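You operate a simulated robot arm through the tools that you are given. There is no shell and no other tool.

You are at the controls of a simulated two-armed robot. One attempt, no reset.

TASK
Thread the dark bench: clip through disc and eye into the catch, tension knob at 4.

It is judged by the outcome, as a careful person would: the job done as asked, and still so three seconds after it is handed in. It fails if anything else is knocked over, pushed out of place, dropped, spilled or broken.

THE ROBOT
Two 6-joint arms with two-finger parallel grippers on one trunk that stands fixed in place. Base frame: the origin is at the foot of the trunk, x ahead of it, y to its left, z up; the work surface is at about z = 0.78. Lengths are in m, angles in rad, forces in N, time in s.
The left shoulder is at [0.05, 0.17, 1.271], the right one opposite. Each reaches about 1.092 m from its shoulder. Payload 1.57 kg a hand.
The tool frame of a hand sits at the grasp point between the pads (the TCP): z along the fingers, y along the line on which they close. The tips reach 0.03 m beyond it. Largest opening 0.08 m; finger width 0.017, thickness 0.012; the body of the gripper, 0.04 by 0.082 m, starts 0.08 m behind the TCP.
Orientation is told as [roll, pitch, yaw] about the base's x, y, z axes, in that order, counted from this pose: with the fingers straight down and closing along the base's y, the tool's x points along the base's -x, its y along +y and its z along -z.

THE INTERFACE
- The arms move only by the tool servo_tool. It takes "left_deltas", "right_deltas" or both (then of equal length, played together; a hand with none holds still); each is one flat list of numbers, 7 for each row, row after row: the gripper command, from -1 (fully open) to 1 (shut), values between in proportion, then the shift along the tool's x, y, z in units of 100 mm (1.0 is 100 mm), then the turn, a rotation vector about the tool's x, y, z in units of 180 degrees (1.0 is 180 degrees). In form: [claw, x, y, z, rx, ry, rz, claw, x, y, z, rx, ry, rz, ...]. A call has 1 to 20 rows; each row is the pose to reach, as a shift and turn from the pose commanded when the call began, along the tool's axes at that moment. A call with a number of a shift or a turn outside -1 to 1 is refused whole. Each row takes 0.2 s and may step no farther than 0.05 m and 0.15 rad from the row before; otherwise, or with a gripper value out of range, the whole call is refused. Where a pose cannot be reached the arm comes as near as it can. A force on the tool above 40 N (or 10 N above the force at the start of the call, whichever is more), or a blocked arm, ends the call early, and 0.2 s more pass. Each finger travels about 0.072 m/s and halts on what it meets, pressing with about 36 N; the grip force reading is that of the motor and also rises with nothing between the fingers. The clock runs only during rows and for 0.2 s after the last one: add rows that repeat a pose to give the fingers time. The reply holds the time, the measured pose of the TCP, the force on the tool along the base axes, the opening and the grip force, in the units named above and with some noise, with the torque about the TCP (base axes, N m) and any sound that the robot's microphone picked up.
- Cameras (640 x 400 px; columns grow to the right, rows downward): "scene" is now at [0.0329, -0.0291, 1.8501]; the picture's right is [-0.34, -0.94, 0.00], its down [-0.71, 0.25, -0.65] and it looks along [0.61, -0.22, -0.76] (base axes); focal length 324 px, centre (320, 200). "left" rides on the left gripper at [0.072, 0.007, -0.122] in its tool frame; the picture's right is [-0.09, 1.00, 0.00], its down [-0.84, -0.08, -0.54] and it looks along [-0.54, -0.05, 0.84] (tool axes); focal length 238 px, centre (320, 200). "right" rides on the right gripper at [0.072, -0.007, -0.122] in its tool frame; the picture's right is [0.09, 1.00, 0.00], its down [-0.84, 0.08, -0.54] and it looks along [-0.54, 0.05, 0.84] (tool axes); focal length 238 px, centre (320, 200). There is no depth. A picture from a camera that has moved, and an enlarged one, comes with that camera's place and axes in the base frame and with its lens. The place of the scene camera against the robot may be out by one fixed shift of up to 0.018 m in any direction.
- capture(camera): a new picture of that camera. The clock stands still meanwhile.
- move_column(by): slides the trunk up (or, below 0, down) by that many m; the arms and the scene camera ride with it, the base frame stays. It gives what a move gives, with no picture.
- aim_head(pan, tilt): turns the head with the scene camera to pan (to the left, within 1.501 rad either way) and tilt (down, from -0.506 to 1.204), counted from straight ahead of the robot. It gives what a move gives.
- enlarge(camera, box): a new picture of the part [left, top, right, bottom] of that camera's present view, enlarged. The clock stands still meanwhile.
- job_done(): hands the job in; it is judged then, once.

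Nothing tells you positions but the pictures and the camera data. Unless the task says otherwise, let go and move clear before handing in.

The tools are called after ">>>" as name(argument=value, ...) on one line, values as JSON. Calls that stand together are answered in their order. servo_tool: Moves the arms, as the interface text tells. Its arguments: {"type":"object","properties":{"left_deltas":{"type":"array","items":{"type":"number"}},"right_deltas":{"type":"array","items":{"type":"number"}}},"required":[]} The other tools are called the same way: move_column (by) slides the trunk up or down; aim_head (pan, tilt) turns the head that bears the scene camera; capture (camera) takes a picture; enlarge (camera, box) takes an enlarged picture of a part of a camera's view; job_done () hands the job in.

At the start:

```text
clock: 0.0
left_position: [0.712, -0.0235, 1.1608]
left_ee_rot: [0.0, -0.001, 0.0]
left_wrist_force: [-0.2, -1.3, 0.2]
left_moment: [-0.03, 0.03, 0.06]
left_opening: 0.0801
left_gripper_force: 0.1
right_position: [0.3941, -0.4883, 1.1603]
right_ee_rot: [-0.001, 0.001, -0.002]
right_wrist_force: [0.0, -0.7, 0.8]
right_moment: [0.01, -0.02, 0.0]
right_opening: 0.0799
right_gripper_force: 0.0
trunk travel left (down, up): [-0.886, 0.084]
head pan, tilt: [-0.344, 0.86]
```

scene: 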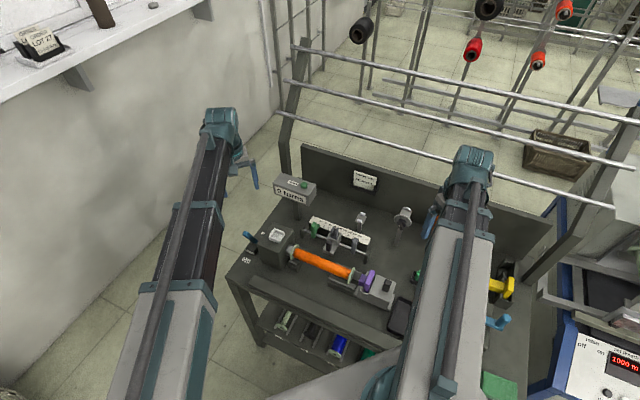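
right: 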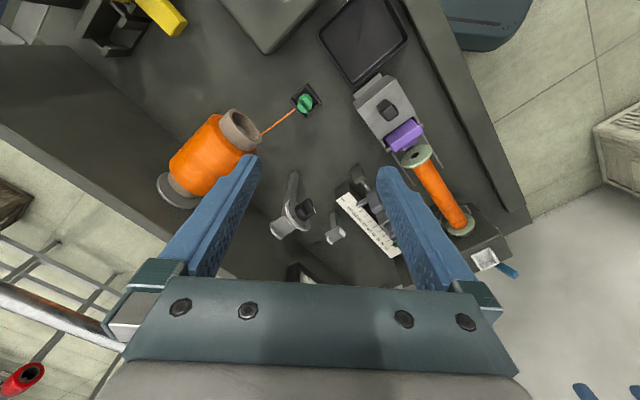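
left: 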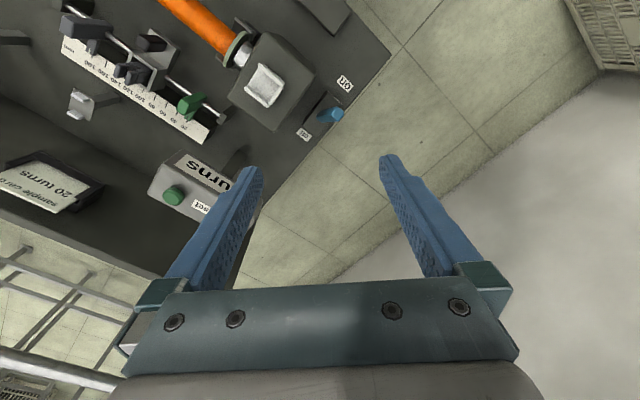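

I see a dark bench holding a winding machine, with an orange spool whose wire ends in a green clip. I'll take closer pictures before moving.

>>> enlarge(camera="scene", box=[220, 140, 420, 265])

>>> enlarge(camera="scene", box=[340, 180, 540, 305])

>>> enlarge(camera="right", box=[140, 60, 340, 185])

>>> enlarge(camera="right", box=[250, 150, 410, 250])

>>> enlarge(camera="left", box=[0, 0, 360, 225])

```text
3.20 times, centred on (320, 202) of scene
camera zoom: at [0.0329, -0.0291, 1.8501], right [-0.34, -0.94, 0.0], down [-0.71, 0.25, -0.65], along [0.61, -0.22, -0.76], focal length 1038 px, centre (320, 192)
```

zoom: 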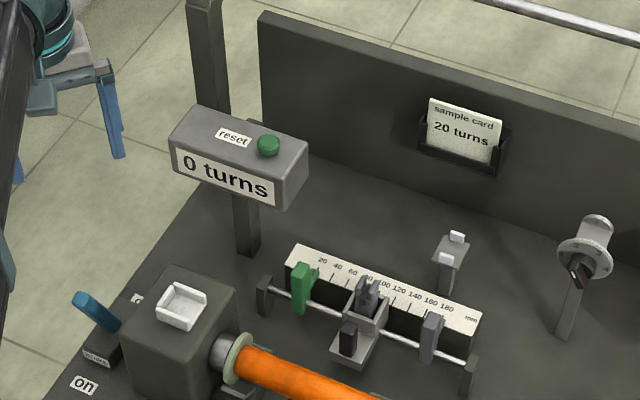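

```text
3.20 times, centred on (440, 242) of scene
camera zoom: at [0.0329, -0.0291, 1.8501], right [-0.34, -0.94, 0.0], down [-0.71, 0.25, -0.65], along [0.61, -0.22, -0.76], focal length 1038 px, centre (-64, 64)
```

zoom: 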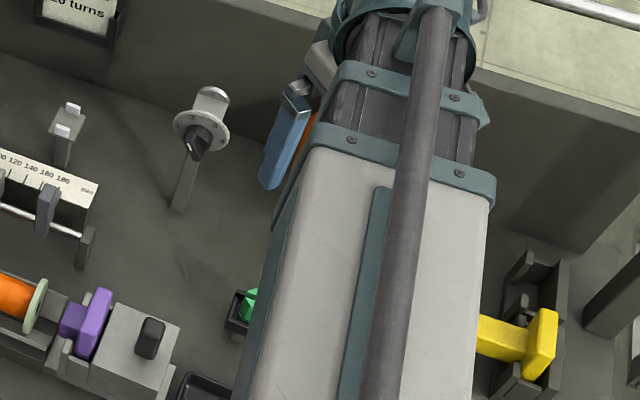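

```text
3.20 times, centred on (240, 122) of right
camera zoom: at [0.3232, -0.4959, 1.2831], right [-0.09, 1.0, 0.0], down [0.84, 0.08, 0.54], along [0.54, 0.05, -0.84], focal length 763 px, centre (576, 448)
```

zoom: 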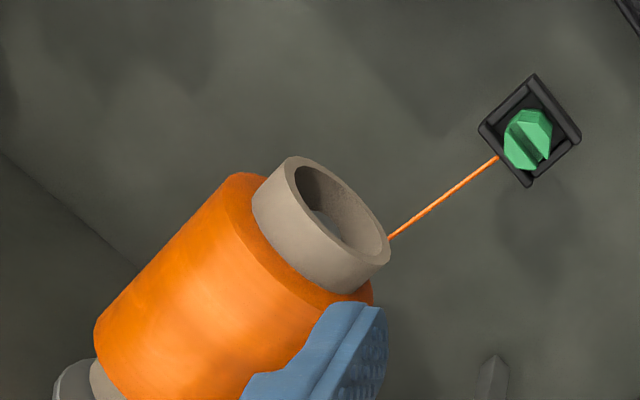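

```text
4.00 times, centred on (330, 200) of right
camera zoom: at [0.3232, -0.4959, 1.2831], right [-0.09, 1.0, 0.0], down [0.84, 0.08, 0.54], along [0.54, 0.05, -0.84], focal length 953 px, centre (280, 200)
```

zoom: 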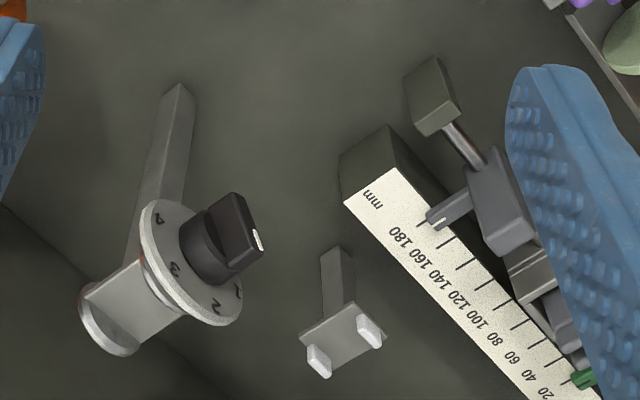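

```text
1.78 times, centred on (180, 112) of left
camera zoom: at [0.6394, -0.0181, 1.2812], right [0.09, 1.0, 0.0], down [0.84, -0.08, 0.54], along [0.54, -0.05, -0.84], focal length 424 px, centre (569, 356)
```

zoom: 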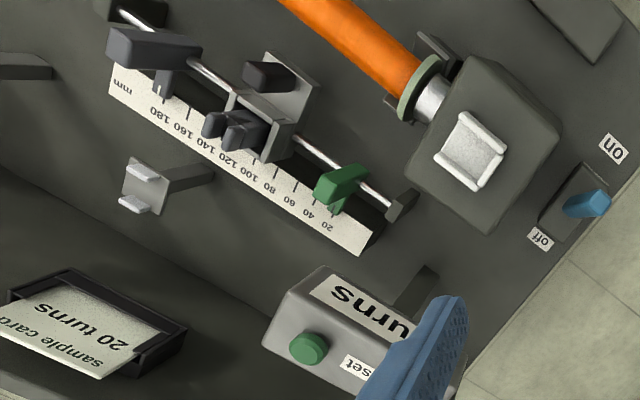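

The bench looks like a coil winder with a tension disc and numbered knob, a two-pronged guide, a traverse carriage and a headstock tray. I'll zoom in on each one to tell the eye from the catch.

>>> enlarge(camera="scene", box=[320, 190, 370, 240])

>>> enlarge(camera="scene", box=[340, 195, 430, 252])

>>> enlarge(camera="scene", box=[230, 215, 310, 265])

>>> enlarge(camera="right", box=[260, 160, 360, 240])

>>> enlarge(camera="right", box=[270, 70, 340, 130])

>>> enlarge(camera="left", box=[50, 0, 190, 130])

>>> enlarge(camera="left", box=[210, 20, 360, 140])

>>> enlarge(camera="right", box=[330, 50, 520, 290])

```text
8.00 times, centred on (345, 215) of scene
camera zoom: at [0.0329, -0.0291, 1.8501], right [-0.34, -0.94, 0.0], down [-0.71, 0.25, -0.65], along [0.61, -0.22, -0.76], focal length 2595 px, centre (120, 80)
```

zoom: 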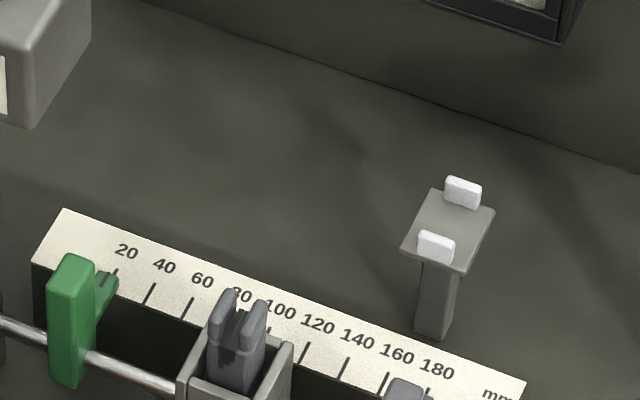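

```text
7.02 times, centred on (385, 224) of scene
camera zoom: at [0.0329, -0.0291, 1.8501], right [-0.34, -0.94, 0.0], down [-0.71, 0.25, -0.65], along [0.61, -0.22, -0.76], focal length 2277 px, centre (-136, 35)
```

zoom: 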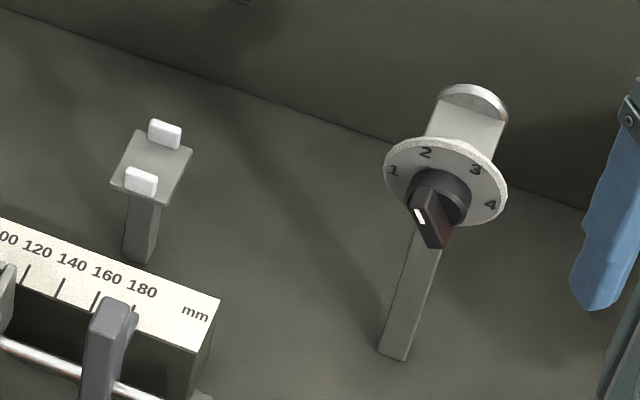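

```text
8.00 times, centred on (270, 240) of scene
camera zoom: at [0.0329, -0.0291, 1.8501], right [-0.34, -0.94, 0.0], down [-0.71, 0.25, -0.65], along [0.61, -0.22, -0.76], focal length 2595 px, centre (720, -120)
```

zoom: 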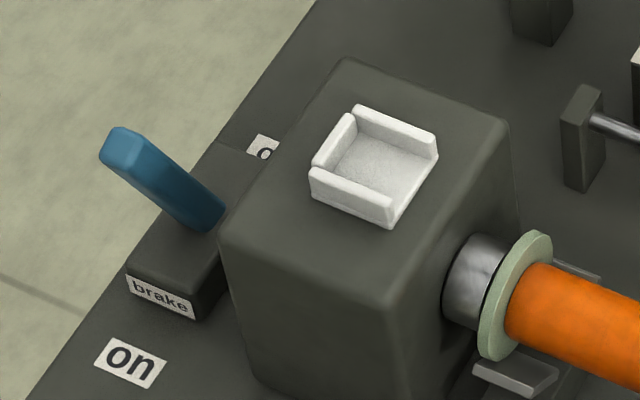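

```text
5.00 times, centred on (310, 200) of right
camera zoom: at [0.3232, -0.4959, 1.2831], right [-0.09, 1.0, 0.0], down [0.84, 0.08, 0.54], along [0.54, 0.05, -0.84], focal length 1192 px, centre (370, 200)
```

zoom: 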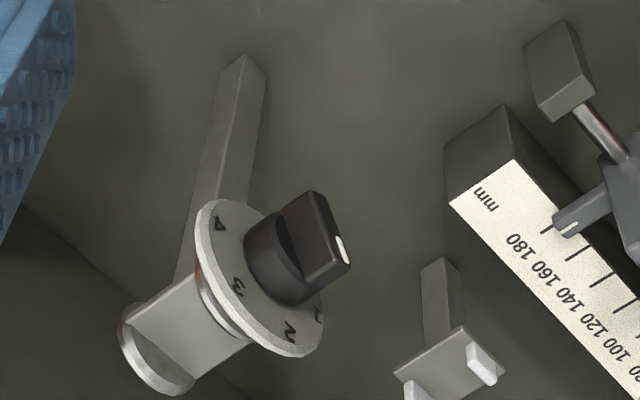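

```text
6.67 times, centred on (305, 100) of right
camera zoom: at [0.3232, -0.4959, 1.2831], right [-0.09, 1.0, 0.0], down [0.84, 0.08, 0.54], along [0.54, 0.05, -0.84], focal length 1589 px, centre (420, 867)
```

zoom: 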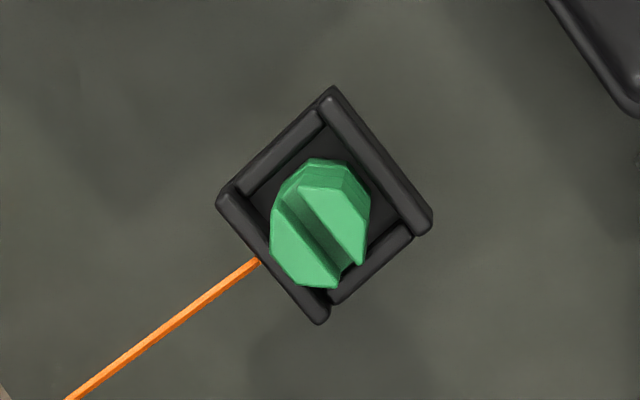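

```text
3.08 times, centred on (120, 65) of left
camera zoom: at [0.6394, -0.0181, 1.2812], right [0.09, 1.0, 0.0], down [0.84, -0.08, 0.54], along [0.54, -0.05, -0.84], focal length 733 px, centre (935, 615)
```

zoom: 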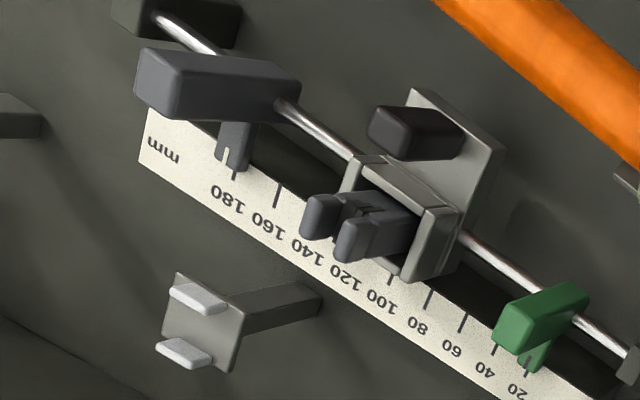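

```text
3.33 times, centred on (285, 80) of left
camera zoom: at [0.6394, -0.0181, 1.2812], right [0.09, 1.0, 0.0], down [0.84, -0.08, 0.54], along [0.54, -0.05, -0.84], focal length 794 px, centre (437, 600)
```

zoom: 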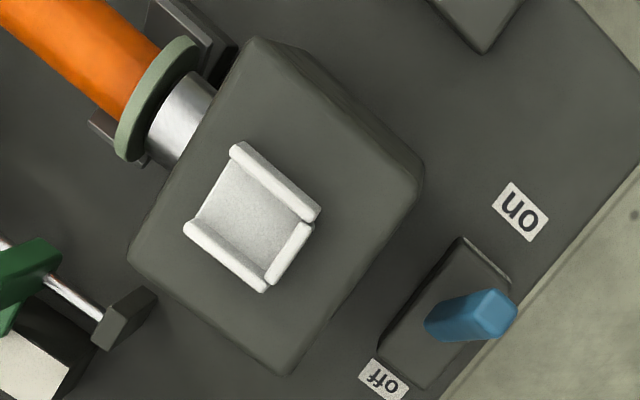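

```text
1.67 times, centred on (425, 170) of right
camera zoom: at [0.3232, -0.4959, 1.2831], right [-0.09, 1.0, 0.0], down [0.84, 0.08, 0.54], along [0.54, 0.05, -0.84], focal length 397 px, centre (145, 250)
```

zoom: 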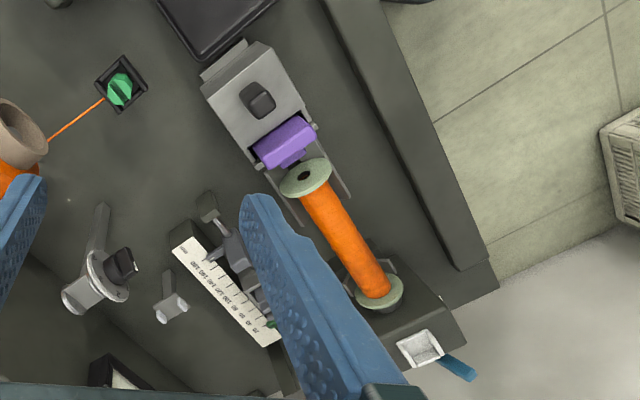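

The winder is turned 45°. By triangulation the disc is near (0.555, -0.51, 0.97), the eye near (0.686, -0.43, 0.86) and the catch near (0.676, -0.10, 0.92), and the clip sits in its nest near (0.416, -0.517, 0.80). I'll turn the right hand to match the bench and look more closely at the tension unit.

>>> servo_tool(right_deltas=[-1, -0.15, 0.03, 0.13, 0, 0, 0.04, -1, -0.3, 0.06, 0.26, 0, 0, 0.08, -1, -0.45, 0.09, 0.4, 0, 0, 0.12, -1, -0.6, 0.12, 0.54, 0, 0, 0.16, -1, -0.75, 0.15, 0.68, 0, 0, 0.2, -1, -0.9, 0.18, 0.8, 0, 0, 0.25, -1, -0.9, 0.18, 0.8, 0, 0, 0.25])

>>> capture(camera="right")

>>> capture(camera="scene")

>>> capture(camera="left")

```text
refused: row 6 steps farther than a row can; nothing moved
```

```text
taken
camera right: at [0.3232, -0.4959, 1.2831], right [-0.09, 1.0, 0.0], down [0.84, 0.08, 0.54], along [0.54, 0.05, -0.84], focal length 238 px, centre (320, 200)
```

right: 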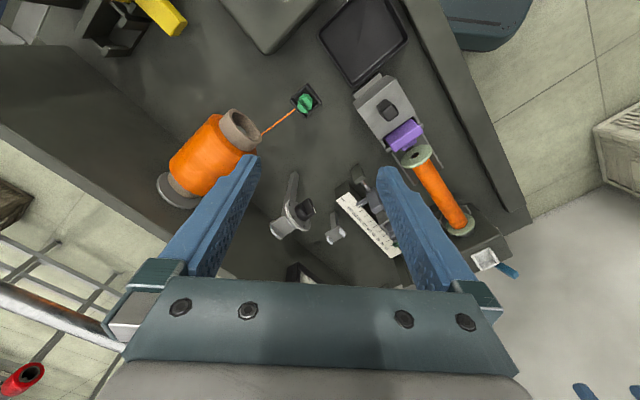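

```text
taken
camera scene: at [0.0329, -0.0291, 1.8501], right [-0.34, -0.94, 0.0], down [-0.71, 0.25, -0.65], along [0.61, -0.22, -0.76], focal length 324 px, centre (320, 200)
```

scene: 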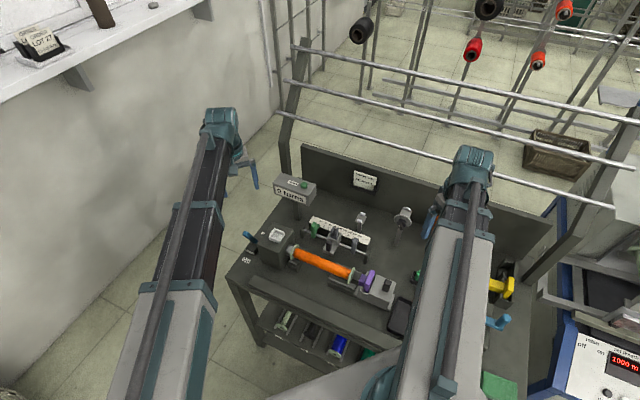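

```text
taken
camera left: at [0.6394, -0.0181, 1.2812], right [0.09, 1.0, 0.0], down [0.84, -0.08, 0.54], along [0.54, -0.05, -0.84], focal length 238 px, centre (320, 200)
```

left: 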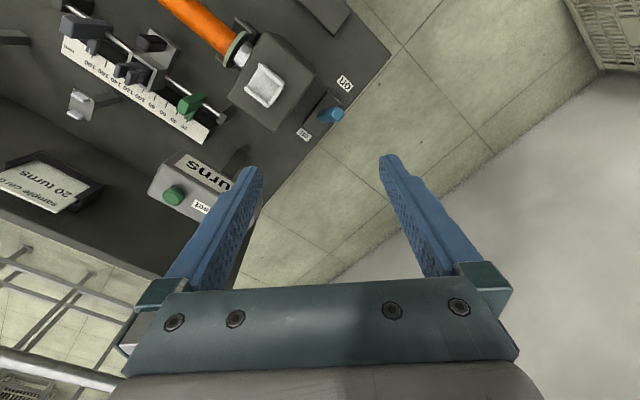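

The call was refused because row 6 turned too far in one step, so I'll send it again with smaller steps.

>>> servo_tool(right_deltas=[-1, -0.15, 0.03, 0.13, 0, 0, 0.04, -1, -0.3, 0.06, 0.26, 0, 0, 0.08, -1, -0.45, 0.09, 0.4, 0, 0, 0.12, -1, -0.6, 0.12, 0.54, 0, 0, 0.16, -1, -0.75, 0.15, 0.68, 0, 0, 0.205, -1, -0.9, 0.18, 0.8, 0, 0, 0.25, -1, -0.9, 0.18, 0.8, 0, 0, 0.25])

>>> capture(camera="right")

>>> capture(camera="scene")

```text
clock: 1.6
left_position: [0.711, -0.0236, 1.1622]
left_ee_rot: [0.001, 0.0, 0.0]
left_wrist_force: [0.6, 0.2, -0.1]
left_moment: [-0.01, 0.0, 0.04]
left_opening: 0.08
left_gripper_force: 0.1
right_position: [0.4863, -0.4685, 1.161]
right_ee_rot: [0.0, 0.0, -0.788]
right_wrist_force: [0.4, -0.1, 0.5]
right_moment: [0.0, -0.01, -0.01]
right_opening: 0.0799
right_gripper_force: 0.1
right hand out of reach, approached as far as the arm can: row 1, 2, 3, 4, 5, 6, 7
trunk travel left (down, up): [-0.886, 0.084]
head pan, tilt: [-0.344, 0.86]
```

```text
taken
camera right: at [0.4314, -0.4232, 1.2832], right [0.64, 0.77, 0.0], down [0.65, -0.54, 0.54], along [0.42, -0.35, -0.84], focal length 238 px, centre (320, 200)
```

right: 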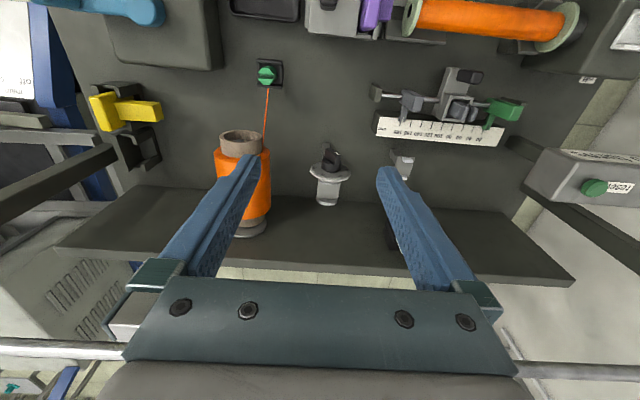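

```text
taken
camera scene: at [0.0327, -0.0291, 1.8502], right [-0.34, -0.94, 0.0], down [-0.71, 0.25, -0.65], along [0.61, -0.22, -0.76], focal length 324 px, centre (320, 200)
```

scene: 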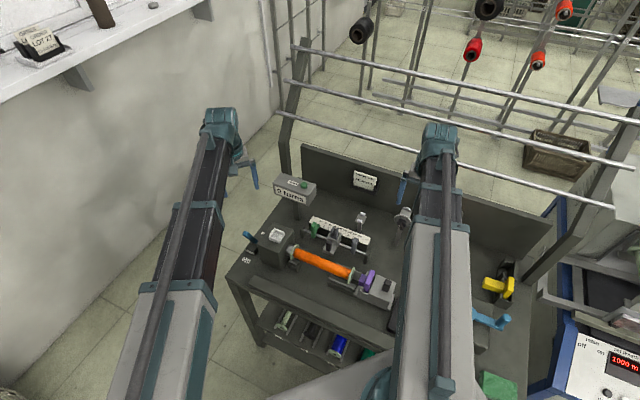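

The arm can't get any lower with the trunk this high, so the trunk has to come down. I'll move the left hand sideways off the bench first, then lower the trunk.

>>> servo_tool(left_deltas=[-1, 0, 0.25, 0, 0, 0, 0, -1, 0, 0.5, 0, 0, 0, 0, -1, 0, 0.75, 0, 0, 0, 0, -1, 0, 1.0, 0, 0, 0, 0, -1, 0, 1.0, 0, 0, 0, 0])

>>> move_column(by=-0.14)

>>> capture(camera="right")

>>> capture(camera="left")

>>> capture(camera="scene")

```text
clock: 2.8
left_position: [0.7112, 0.0746, 1.1607]
left_ee_rot: [0.001, -0.001, 0.0]
left_wrist_force: [0.7, -0.1, -0.1]
left_moment: [-0.01, 0.01, -0.01]
left_opening: 0.0799
left_gripper_force: 0.0
right_position: [0.4861, -0.4682, 1.1598]
right_ee_rot: [0.001, 0.0, -0.785]
right_wrist_force: [-0.6, -0.8, -0.6]
right_moment: [0.03, 0.0, 0.05]
right_opening: 0.0801
right_gripper_force: 0.1
trunk travel left (down, up): [-0.886, 0.084]
head pan, tilt: [-0.344, 0.86]
```

```text
clock: 4.5
left_position: [0.7122, 0.0764, 1.021]
left_ee_rot: [0.001, 0.001, -0.002]
left_wrist_force: [0.8, -0.2, -1.6]
left_moment: [-0.02, -0.01, 0.02]
left_opening: 0.0798
left_gripper_force: 0.1
right_position: [0.4859, -0.4683, 1.021]
right_ee_rot: [0.0, 0.0, -0.785]
right_wrist_force: [-0.7, -0.3, 0.7]
right_moment: [-0.03, -0.02, 0.03]
right_opening: 0.08
right_gripper_force: 0.0
trunk travel left (down, up): [-0.746, 0.224]
head pan, tilt: [-0.344, 0.86]
```

```text
taken
camera right: at [0.4313, -0.4233, 1.1432], right [0.64, 0.77, 0.0], down [0.65, -0.54, 0.54], along [0.42, -0.35, -0.84], focal length 238 px, centre (320, 200)
```

right: 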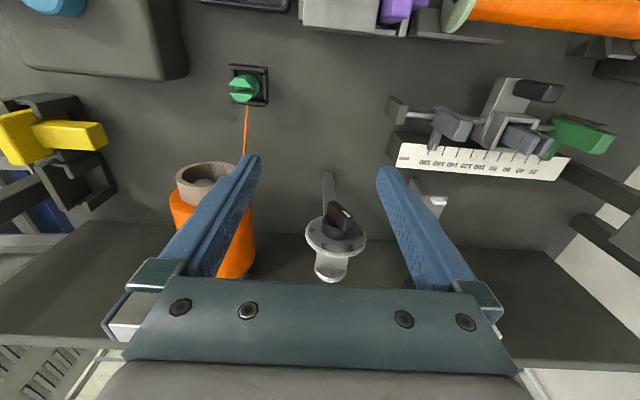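

```text
taken
camera left: at [0.6391, 0.0819, 1.1413], right [0.09, 1.0, 0.0], down [0.84, -0.08, 0.54], along [0.54, -0.05, -0.84], focal length 238 px, centre (320, 200)
```

left: 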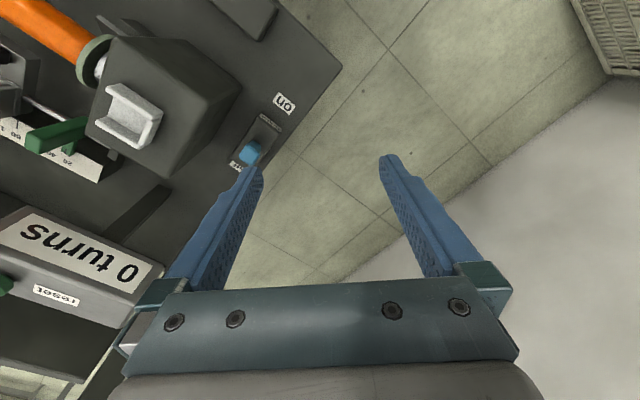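

```text
taken
camera scene: at [0.0328, -0.029, 1.7102], right [-0.34, -0.94, 0.0], down [-0.71, 0.25, -0.65], along [0.61, -0.22, -0.76], focal length 324 px, centre (320, 200)
```

scene: 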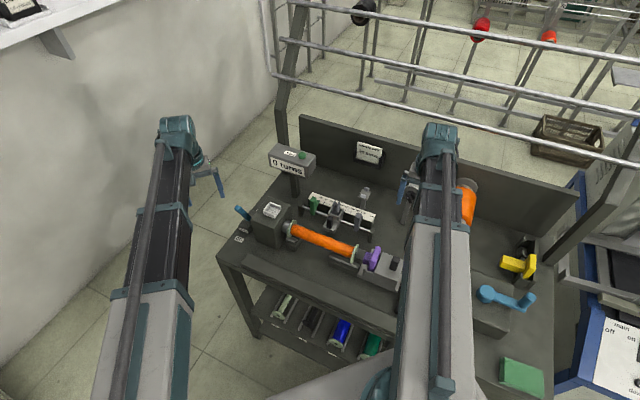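

>>> enlarge(camera="right", box=[280, 160, 380, 290])

>>> enlarge(camera="right", box=[210, 50, 290, 170])

>>> enlarge(camera="right", box=[380, 60, 640, 230])

>>> enlarge(camera="scene", box=[330, 170, 430, 260])

>>> enlarge(camera="left", box=[70, 40, 270, 200])

```text
3.08 times, centred on (330, 225) of right
camera zoom: at [0.4313, -0.4233, 1.1432], right [0.64, 0.77, 0.0], down [0.65, -0.54, 0.54], along [0.42, -0.35, -0.84], focal length 733 px, centre (289, 123)
```

zoom: 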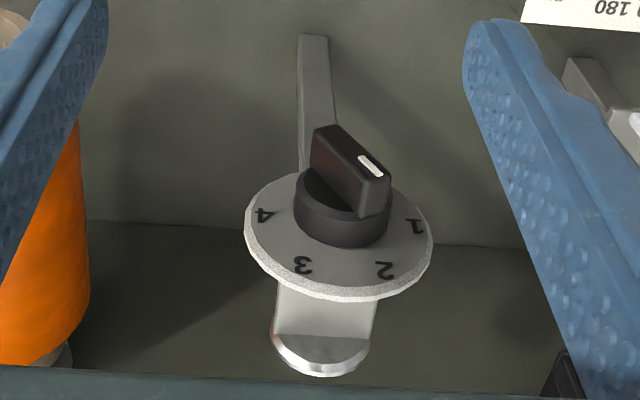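

```text
3.33 times, centred on (250, 110) of right
camera zoom: at [0.4313, -0.4233, 1.1432], right [0.64, 0.77, 0.0], down [0.65, -0.54, 0.54], along [0.42, -0.35, -0.84], focal length 794 px, centre (553, 500)
```

zoom: 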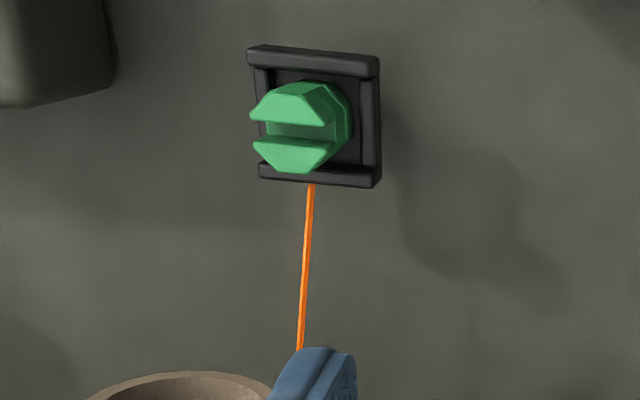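

```text
2.35 times, centred on (510, 145) of right
camera zoom: at [0.4313, -0.4233, 1.1432], right [0.64, 0.77, 0.0], down [0.65, -0.54, 0.54], along [0.42, -0.35, -0.84], focal length 561 px, centre (-127, 329)
```

zoom: 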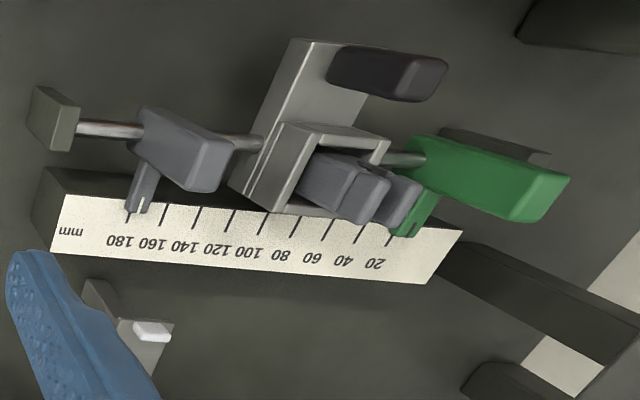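

```text
4.44 times, centred on (380, 215) of scene
camera zoom: at [0.0328, -0.029, 1.7102], right [-0.34, -0.94, 0.0], down [-0.71, 0.25, -0.65], along [0.61, -0.22, -0.76], focal length 1442 px, centre (53, 133)
```

zoom: 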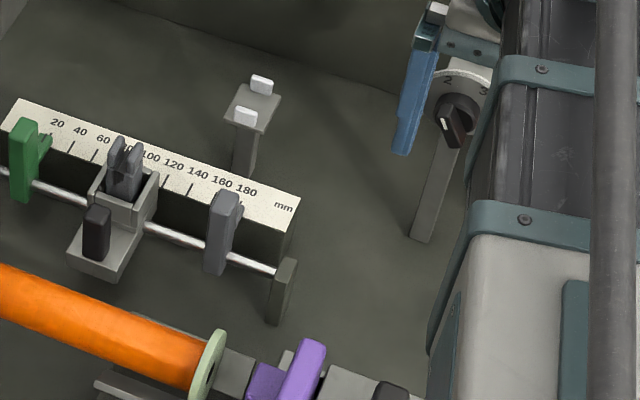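

```text
2.50 times, centred on (170, 120) of left
camera zoom: at [0.6391, 0.0819, 1.1413], right [0.09, 1.0, 0.0], down [0.84, -0.08, 0.54], along [0.54, -0.05, -0.84], focal length 596 px, centre (695, 400)
```

zoom: 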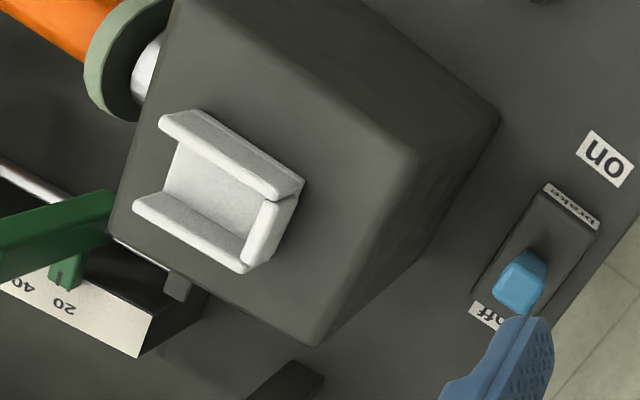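

The dial reads 1 to 4 and stands vertical. I need a closer view to tell which way the pointer faces.

>>> enlarge(camera="right", box=[305, 190, 370, 250])

>>> enlarge(camera="scene", box=[415, 180, 445, 210])

>>> enlarge(camera="right", box=[300, 240, 370, 290])

```text
6.67 times, centred on (338, 220) of right
camera zoom: at [0.4313, -0.4233, 1.1432], right [0.64, 0.77, 0.0], down [0.65, -0.54, 0.54], along [0.42, -0.35, -0.84], focal length 1589 px, centre (203, 67)
```

zoom: 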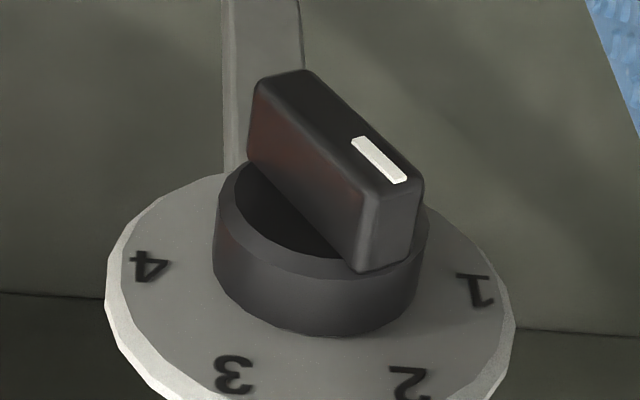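

```text
13.33 times, centred on (430, 195) of scene
camera zoom: at [0.0328, -0.029, 1.7102], right [-0.34, -0.94, 0.0], down [-0.71, 0.25, -0.65], along [0.61, -0.22, -0.76], focal length 4326 px, centre (-1147, 267)
```

zoom: 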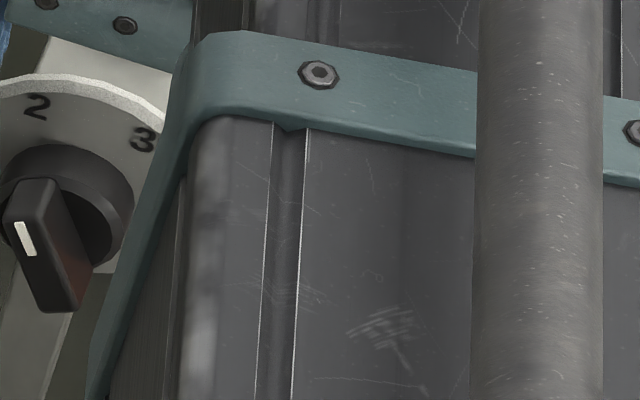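

```text
8.00 times, centred on (335, 265) of right
camera zoom: at [0.4313, -0.4233, 1.1432], right [0.64, 0.77, 0.0], down [0.65, -0.54, 0.54], along [0.42, -0.35, -0.84], focal length 1907 px, centre (200, -320)
```

zoom: 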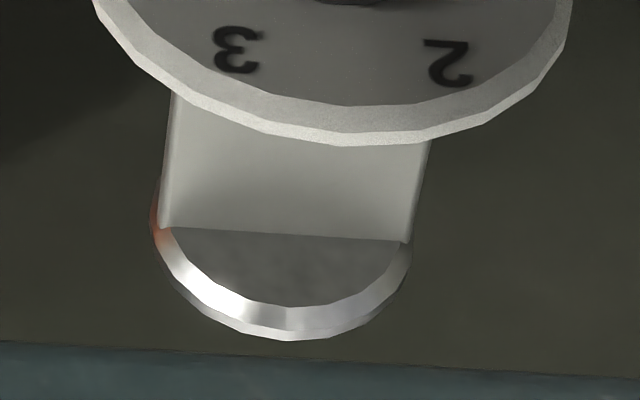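

The pointer is at about 2, and 4 is roughly 140° clockwise from there as seen from the front. Next I'll look at the tension unit from the spool side to see the slot the wire runs through.

>>> servo_tool(right_deltas=[-1, 0, 0, -0.2, 0, 0, 0, -1, 0, 0, -0.5, 0, 0, -0.03, -1, -0.1, -0.08, -0.6, 0, 0, -0.075, -1, -0.2, -0.15, -0.6, 0, 0, -0.12, -1, -0.3, -0.22, -0.6, 0, 0, -0.165, -1, -0.4, -0.29, -0.6, 0, 0, -0.21, -1, -0.5, -0.36, -0.6, 0, 0, -0.255, -1, -0.55, -0.43, -0.6, 0, 0, -0.3, -1, -0.6, -0.5, -0.6, 0, 0, -0.345, -1, -0.7, -0.56, -0.6, 0, 0, -0.39, -1, -0.8, -0.63, -0.6, 0, 0, -0.435, -1, -0.85, -0.7, -0.6, 0, 0, -0.48, -1, -0.85, -0.7, -0.6, 0, 0, -0.5, -1, -0.85, -0.7, -0.6, 0, 0, -0.5])

>>> capture(camera="right")

```text
clock: 7.5
left_position: [0.7121, 0.0752, 1.0211]
left_ee_rot: [-0.001, 0.0, -0.001]
left_wrist_force: [0.2, 0.0, 0.0]
left_moment: [-0.02, -0.01, -0.02]
left_opening: 0.08
left_gripper_force: 0.1
right_position: [0.4978, -0.5765, 1.0209]
right_ee_rot: [-0.001, -0.002, 0.789]
right_wrist_force: [0.0, 0.4, -0.3]
right_moment: [-0.02, -0.01, 0.01]
right_opening: 0.08
right_gripper_force: 0.0
right hand out of reach, approached as far as the arm can: row 1, 2, 3, 4, 5, 6, 7, 8, 9, 10, 11, 12, 13, 14
trunk travel left (down, up): [-0.746, 0.224]
head pan, tilt: [-0.344, 0.86]
```

```text
taken
camera right: at [0.4526, -0.633, 1.1431], right [-0.77, 0.64, 0.0], down [0.54, 0.65, 0.54], along [0.35, 0.42, -0.84], focal length 238 px, centre (320, 200)
```

right: 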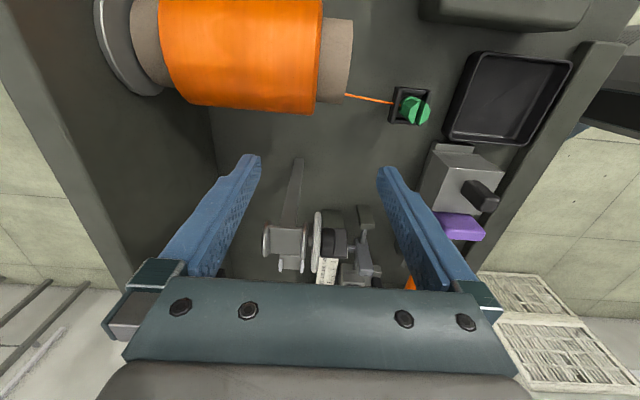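

The hand's height doesn't change with arm moves, so height seems to come only from the column. Here is the side view of the tension unit, enlarged.

>>> enlarge(camera="right", box=[240, 150, 400, 290])

>>> enlarge(camera="right", box=[320, 60, 480, 160])

>>> enlarge(camera="right", box=[250, 200, 360, 285])

```text
2.86 times, centred on (320, 220) of right
camera zoom: at [0.4526, -0.633, 1.1431], right [-0.77, 0.64, 0.0], down [0.54, 0.65, 0.54], along [0.35, 0.42, -0.84], focal length 681 px, centre (320, 143)
```

zoom: 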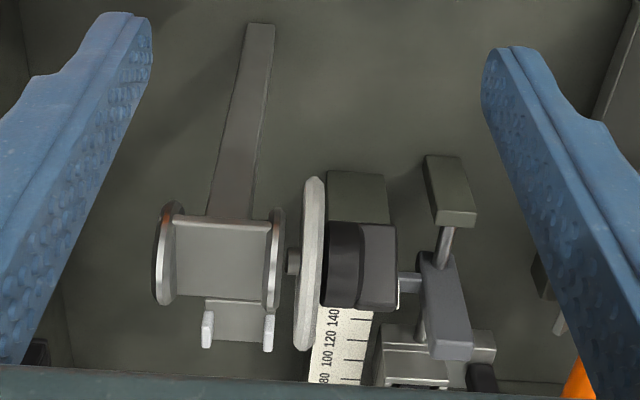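

```text
4.00 times, centred on (400, 110) of right
camera zoom: at [0.4526, -0.633, 1.1431], right [-0.77, 0.64, 0.0], down [0.54, 0.65, 0.54], along [0.35, 0.42, -0.84], focal length 953 px, centre (0, 560)
```

zoom: 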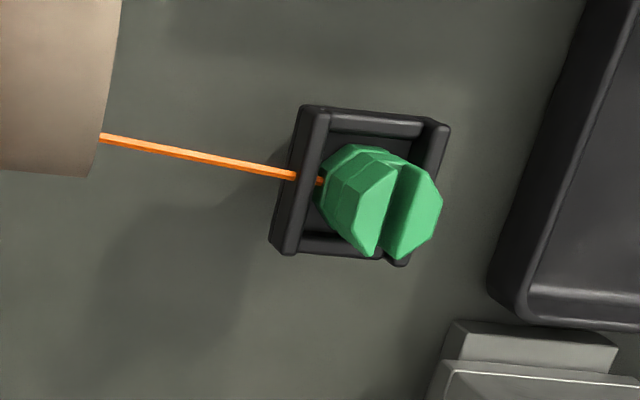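

```text
4.71 times, centred on (305, 242) of right
camera zoom: at [0.4526, -0.633, 1.1431], right [-0.77, 0.64, 0.0], down [0.54, 0.65, 0.54], along [0.35, 0.42, -0.84], focal length 1122 px, centre (391, 0)
```

zoom: 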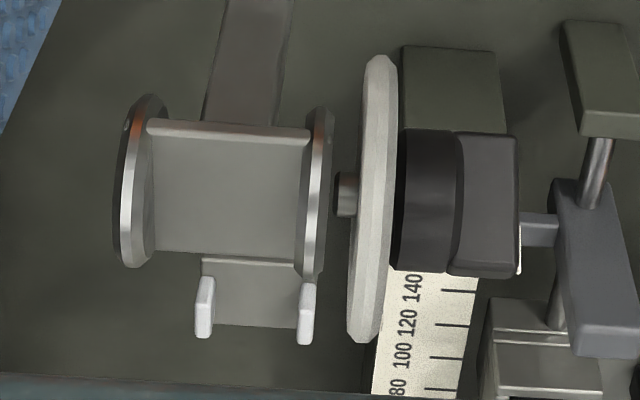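

The tension unit has two discs about 33 mm apart with a small platform between them. The eye's two white prongs line up with that gap at v≈0.788. Before lowering the trunk I'll look left to find a safe place to park the left hand.

>>> aim_head(pan=0.5, tilt=0.8)

>>> capture(camera="scene")

```text
clock: 8.6
left_position: [0.7116, 0.0753, 1.0208]
left_ee_rot: [-0.002, -0.001, 0.001]
left_wrist_force: [-0.4, -0.8, -0.6]
left_moment: [0.02, 0.0, 0.02]
left_opening: 0.0799
left_gripper_force: 0.0
right_position: [0.4974, -0.5766, 1.021]
right_ee_rot: [0.001, 0.002, 0.785]
right_wrist_force: [0.0, 0.4, -0.2]
right_moment: [-0.02, 0.0, 0.01]
right_opening: 0.0802
right_gripper_force: 0.0
trunk travel left (down, up): [-0.746, 0.224]
head pan, tilt: [0.499, 0.799]
```

```text
taken
camera scene: at [0.0307, 0.0356, 1.715], right [0.48, -0.88, 0.0], down [-0.63, -0.34, -0.7], along [0.61, 0.33, -0.72], focal length 324 px, centre (320, 200)
```

scene: 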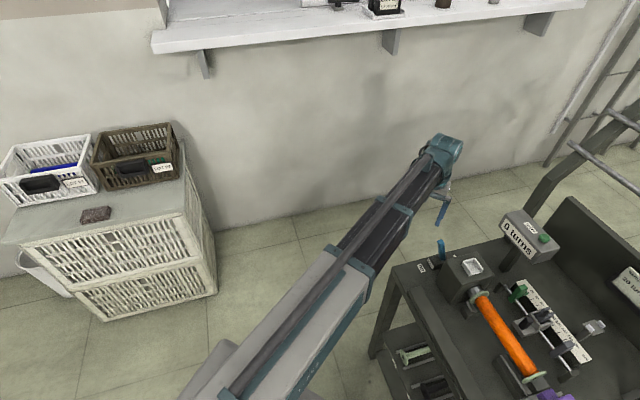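

The left arm is telescopic and has open floor to its left. I'll swing the left hand out there, clear of the bench.

>>> servo_tool(left_deltas=[-1, 0.1, 0.25, 0, 0, 0, 0, -1, 0.2, 0.5, 0, 0, 0, 0, -1, 0.3, 0.75, 0, 0, 0, 0, -1, 0.5, 1.0, 0, 0, 0, 0, -1, 0.5, 1.0, 0, 0, 0, 0])

>>> servo_tool(left_deltas=[-1, 0.1, 0.25, 0, 0, 0, 0, -1, 0.3, 0.5, 0, 0, 0, 0, -1, 0.5, 0.75, 0, 0, 0, 0, -1, 0.7, 1.0, 0, 0, 0, 0, -1, 1.0, 1.0, 0, 0, 0, 0, -1, 1.0, 1.0, 0, 0, 0, 0])

>>> servo_tool(left_deltas=[-1, 0.1, 0.2, 0, 0, 0, 0, -1, 0.2, 0.4, 0, 0, 0, 0, -1, 0.3, 0.6, 0, 0, 0, 0, -1, 0.4, 0.8, 0, 0, 0, 0, -1, 0.4, 0.8, 0, 0, 0, 0])

>>> aim_head(pan=-0.5, tilt=0.86)

>>> capture(camera="scene")

```text
clock: 9.8
left_position: [0.6606, 0.175, 1.0211]
left_ee_rot: [0.001, 0.0, 0.0]
left_wrist_force: [0.1, 0.8, -0.8]
left_moment: [-0.02, 0.01, -0.03]
left_opening: 0.0803
left_gripper_force: 0.0
right_position: [0.4974, -0.5774, 1.0202]
right_ee_rot: [-0.001, 0.0, 0.786]
right_wrist_force: [0.0, 0.7, -0.2]
right_moment: [-0.01, -0.05, -0.01]
right_opening: 0.08
right_gripper_force: 0.0
trunk travel left (down, up): [-0.746, 0.224]
head pan, tilt: [0.499, 0.799]
```

```text
clock: 11.2
left_position: [0.56, 0.276, 1.0207]
left_ee_rot: [0.001, -0.001, 0.001]
left_wrist_force: [0.5, -0.1, 0.7]
left_moment: [0.03, 0.02, -0.01]
left_opening: 0.0801
left_gripper_force: 0.1
right_position: [0.4981, -0.5766, 1.0219]
right_ee_rot: [0.0, -0.001, 0.786]
right_wrist_force: [0.2, 0.6, -1.3]
right_moment: [0.02, -0.02, 0.03]
right_opening: 0.0797
right_gripper_force: 0.1
trunk travel left (down, up): [-0.746, 0.224]
head pan, tilt: [0.499, 0.799]
```

```text
clock: 12.4
left_position: [0.5219, 0.3553, 1.0216]
left_ee_rot: [0.001, 0.0, 0.001]
left_wrist_force: [0.0, 0.1, 0.5]
left_moment: [-0.01, 0.01, 0.01]
left_opening: 0.0801
left_gripper_force: 0.0
right_position: [0.4978, -0.5758, 1.021]
right_ee_rot: [0.0, 0.001, 0.784]
right_wrist_force: [-0.6, 1.0, 0.2]
right_moment: [0.02, 0.03, 0.04]
right_opening: 0.0801
right_gripper_force: 0.0
trunk travel left (down, up): [-0.746, 0.224]
head pan, tilt: [0.499, 0.799]
```

```text
clock: 13.7
left_position: [0.5219, 0.356, 1.021]
left_ee_rot: [0.001, 0.0, -0.001]
left_wrist_force: [0.9, -0.3, -0.2]
left_moment: [0.01, 0.02, 0.02]
left_opening: 0.0803
left_gripper_force: 0.0
right_position: [0.498, -0.5769, 1.022]
right_ee_rot: [0.0, -0.001, 0.788]
right_wrist_force: [0.5, -0.2, 0.4]
right_moment: [-0.02, -0.01, 0.01]
right_opening: 0.08
right_gripper_force: 0.1
trunk travel left (down, up): [-0.746, 0.224]
head pan, tilt: [-0.499, 0.86]
```

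```text
taken
camera scene: at [0.028, -0.04, 1.7102], right [-0.48, -0.88, 0.0], down [-0.67, 0.36, -0.65], along [0.57, -0.31, -0.76], focal length 324 px, centre (320, 200)
```

scene: 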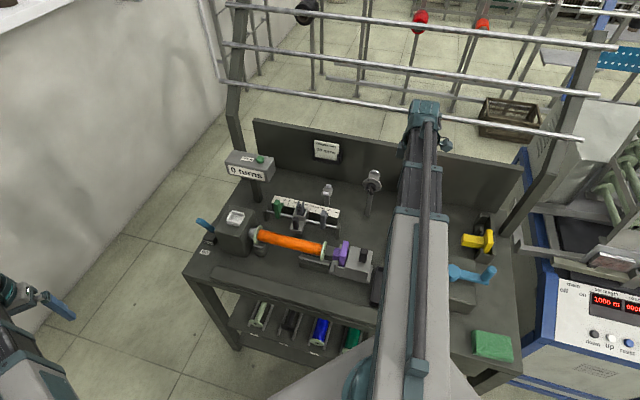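

The left arm is clear. I'll bring the right hand back to bench-aligned yaw, in front of the clip nest, and lower the trunk for a closer look at the clip.

>>> servo_tool(right_deltas=[-1, 0.01, 0.08, 0, 0, 0, 0.04, -1, 0.02, 0.16, 0, 0, 0, 0.08, -1, 0.03, 0.24, 0, 0, 0, 0.12, -1, 0.04, 0.32, 0, 0, 0, 0.16, -1, 0.06, 0.4, 0, 0, 0, 0.2, -1, 0.08, 0.5, 0, 0, 0, 0.24, -1, 0.1, 0.6, 0, 0, 0, 0.28, -1, 0.12, 0.7, 0, 0, 0, 0.32, -1, 0.15, 0.8, 0, 0, 0, 0.36, -1, 0.15, 0.9, 0, 0, 0, 0.4, -1, 0.15, 1.0, 0, 0, 0, 0.44, -1, 0.15, 1.0, 0, 0, 0, 0.48, -1, 0.15, 1.0, 0, 0, 0, 0.5, -1, 0.15, 1.0, 0, 0, 0, 0.5])

>>> servo_tool(right_deltas=[-1, 0.2, 0, 0, 0, 0, 0, -1, 0.4, 0, 0, 0, 0, 0, -1, 0.65, 0, 0, 0, 0, 0, -1, 0.65, 0, 0, 0, 0, 0])

>>> capture(camera="right")

```text
clock: 16.7
left_position: [0.5208, 0.3554, 1.0203]
left_ee_rot: [-0.001, 0.001, -0.001]
left_wrist_force: [0.3, 0.7, -0.6]
left_moment: [0.0, 0.01, 0.0]
left_opening: 0.08
left_gripper_force: 0.1
right_position: [0.4146, -0.5166, 1.0206]
right_ee_rot: [0.0, 0.001, -0.785]
right_wrist_force: [0.1, 0.4, 0.0]
right_moment: [0.02, -0.02, 0.04]
right_opening: 0.0797
right_gripper_force: 0.1
trunk travel left (down, up): [-0.746, 0.224]
head pan, tilt: [-0.499, 0.86]
```

```text
clock: 17.7
left_position: [0.5214, 0.3563, 1.0206]
left_ee_rot: [0.0, 0.0, 0.001]
left_wrist_force: [-0.5, -0.2, -0.4]
left_moment: [-0.04, 0.0, 0.03]
left_opening: 0.0801
left_gripper_force: 0.0
right_position: [0.3676, -0.4716, 1.0202]
right_ee_rot: [0.0, 0.0, -0.785]
right_wrist_force: [-0.7, -0.7, 0.1]
right_moment: [-0.01, -0.01, 0.01]
right_opening: 0.0799
right_gripper_force: 0.1
trunk travel left (down, up): [-0.746, 0.224]
head pan, tilt: [-0.499, 0.86]
```

```text
taken
camera right: at [0.3137, -0.4269, 1.1431], right [0.64, 0.77, 0.0], down [0.65, -0.54, 0.54], along [0.42, -0.35, -0.84], focal length 238 px, centre (320, 200)
```

right: 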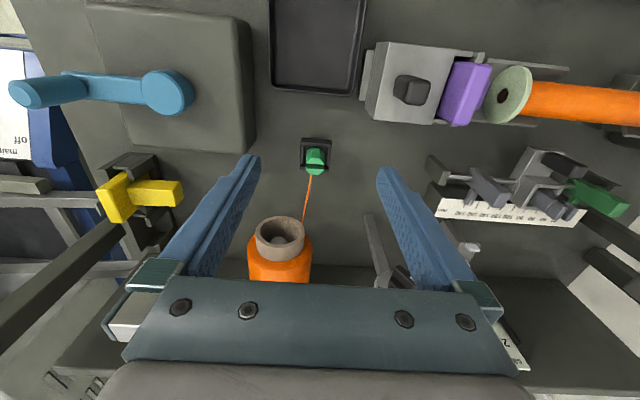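

I'll partly close the fingers so they stay clear of the tailstock, then lower the trunk.

>>> servo_tool(right_deltas=[-0.25, 0, 0, 0, 0, 0, 0, -0.25, 0, 0, 0, 0, 0, 0])

>>> move_column(by=-0.08)

>>> capture(camera="right")

>>> enlarge(camera="right", box=[270, 150, 370, 230])

>>> capture(camera="scene")

```text
clock: 18.3
left_position: [0.5212, 0.356, 1.0206]
left_ee_rot: [0.0, -0.001, 0.001]
left_wrist_force: [-0.3, 0.1, 0.4]
left_moment: [0.01, 0.0, 0.02]
left_opening: 0.0801
left_gripper_force: 0.1
right_position: [0.3695, -0.4713, 1.0205]
right_ee_rot: [0.0, -0.001, -0.786]
right_wrist_force: [0.6, 0.2, -0.5]
right_moment: [0.01, -0.01, 0.04]
right_opening: 0.0501
right_gripper_force: 0.1
trunk travel left (down, up): [-0.746, 0.224]
head pan, tilt: [-0.499, 0.86]
```

```text
clock: 19.5
left_position: [0.5223, 0.3561, 0.9419]
left_ee_rot: [-0.001, 0.0, -0.001]
left_wrist_force: [0.5, 0.7, 0.0]
left_moment: [0.0, -0.01, 0.01]
left_opening: 0.0803
left_gripper_force: 0.1
right_position: [0.3681, -0.4723, 0.9406]
right_ee_rot: [0.001, 0.001, -0.784]
right_wrist_force: [0.1, 0.3, 0.9]
right_moment: [-0.02, 0.01, 0.01]
right_opening: 0.05
right_gripper_force: 0.0
trunk travel left (down, up): [-0.666, 0.304]
head pan, tilt: [-0.499, 0.86]
```

```text
taken
camera right: at [0.3136, -0.4269, 1.0632], right [0.64, 0.77, 0.0], down [0.65, -0.54, 0.54], along [0.42, -0.35, -0.84], focal length 238 px, centre (320, 200)
```

right: 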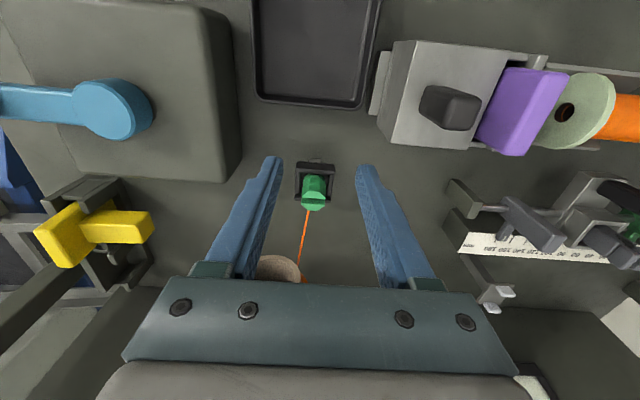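

```text
5.00 times, centred on (320, 190) of right
camera zoom: at [0.3136, -0.4269, 1.0632], right [0.64, 0.77, 0.0], down [0.65, -0.54, 0.54], along [0.42, -0.35, -0.84], focal length 1192 px, centre (320, 250)
```

zoom: 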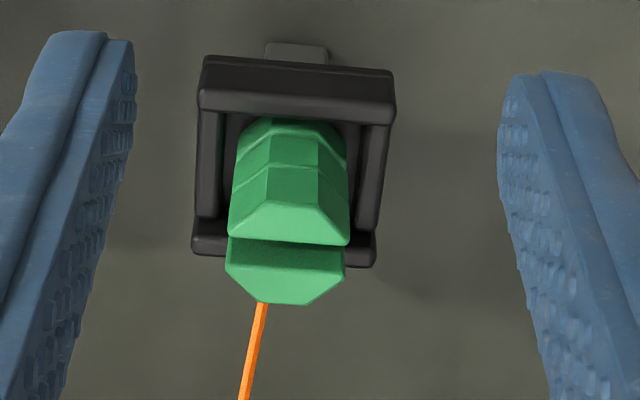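

```text
taken
camera scene: at [0.0278, -0.0401, 1.6302], right [-0.48, -0.88, 0.0], down [-0.67, 0.36, -0.65], along [0.57, -0.31, -0.76], focal length 324 px, centre (320, 200)
```

scene: 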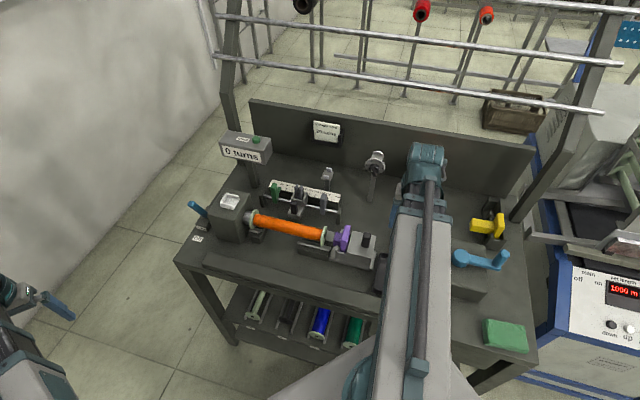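

The clip is an eight-sided block about 24 mm across, and its top is at z≈0.864. It stands in a nest with its rim at z≈0.832, centred near (0.408, -0.513). I'll move over it and check the alignment.

>>> servo_tool(right_deltas=[-0.5, -0.2, 0, 0, 0, 0, 0, -0.5, -0.4, 0, 0, 0, 0, 0, -0.5, -0.57, 0, 0, 0, 0, 0, -0.5, -0.57, 0, 0, 0, 0, 0])

>>> capture(camera="right")

>>> enlarge(camera="right", box=[260, 80, 380, 200])

```text
clock: 20.5
left_position: [0.5223, 0.3553, 0.9406]
left_ee_rot: [0.001, -0.001, 0.0]
left_wrist_force: [-0.5, 0.7, 1.3]
left_moment: [0.02, 0.01, 0.03]
left_opening: 0.0801
left_gripper_force: 0.0
right_position: [0.4087, -0.512, 0.9409]
right_ee_rot: [0.0, 0.001, -0.787]
right_wrist_force: [0.3, -0.1, 0.0]
right_moment: [0.0, 0.02, -0.03]
right_opening: 0.0599
right_gripper_force: 0.1
trunk travel left (down, up): [-0.666, 0.304]
head pan, tilt: [-0.499, 0.86]
```

```text
taken
camera right: at [0.3551, -0.4669, 1.0631], right [0.64, 0.77, 0.0], down [0.65, -0.54, 0.54], along [0.42, -0.35, -0.84], focal length 238 px, centre (320, 200)
```

right: 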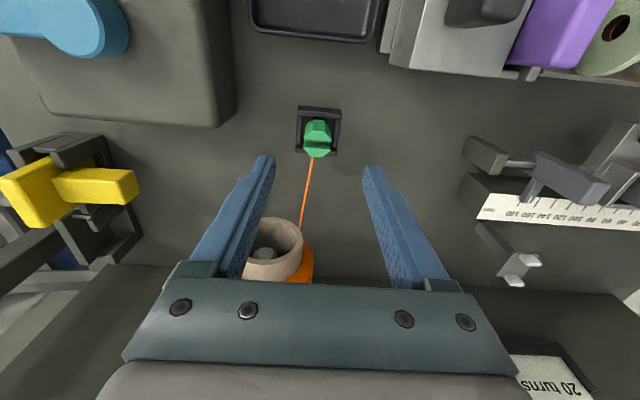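

```text
3.33 times, centred on (320, 140) of right
camera zoom: at [0.3551, -0.4669, 1.0631], right [0.64, 0.77, 0.0], down [0.65, -0.54, 0.54], along [0.42, -0.35, -0.84], focal length 794 px, centre (320, 400)
```

zoom: 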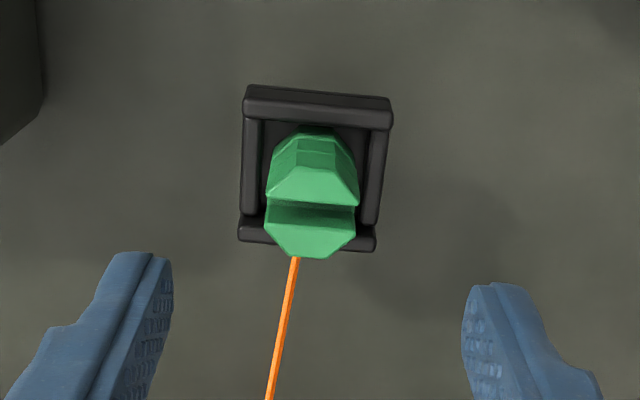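

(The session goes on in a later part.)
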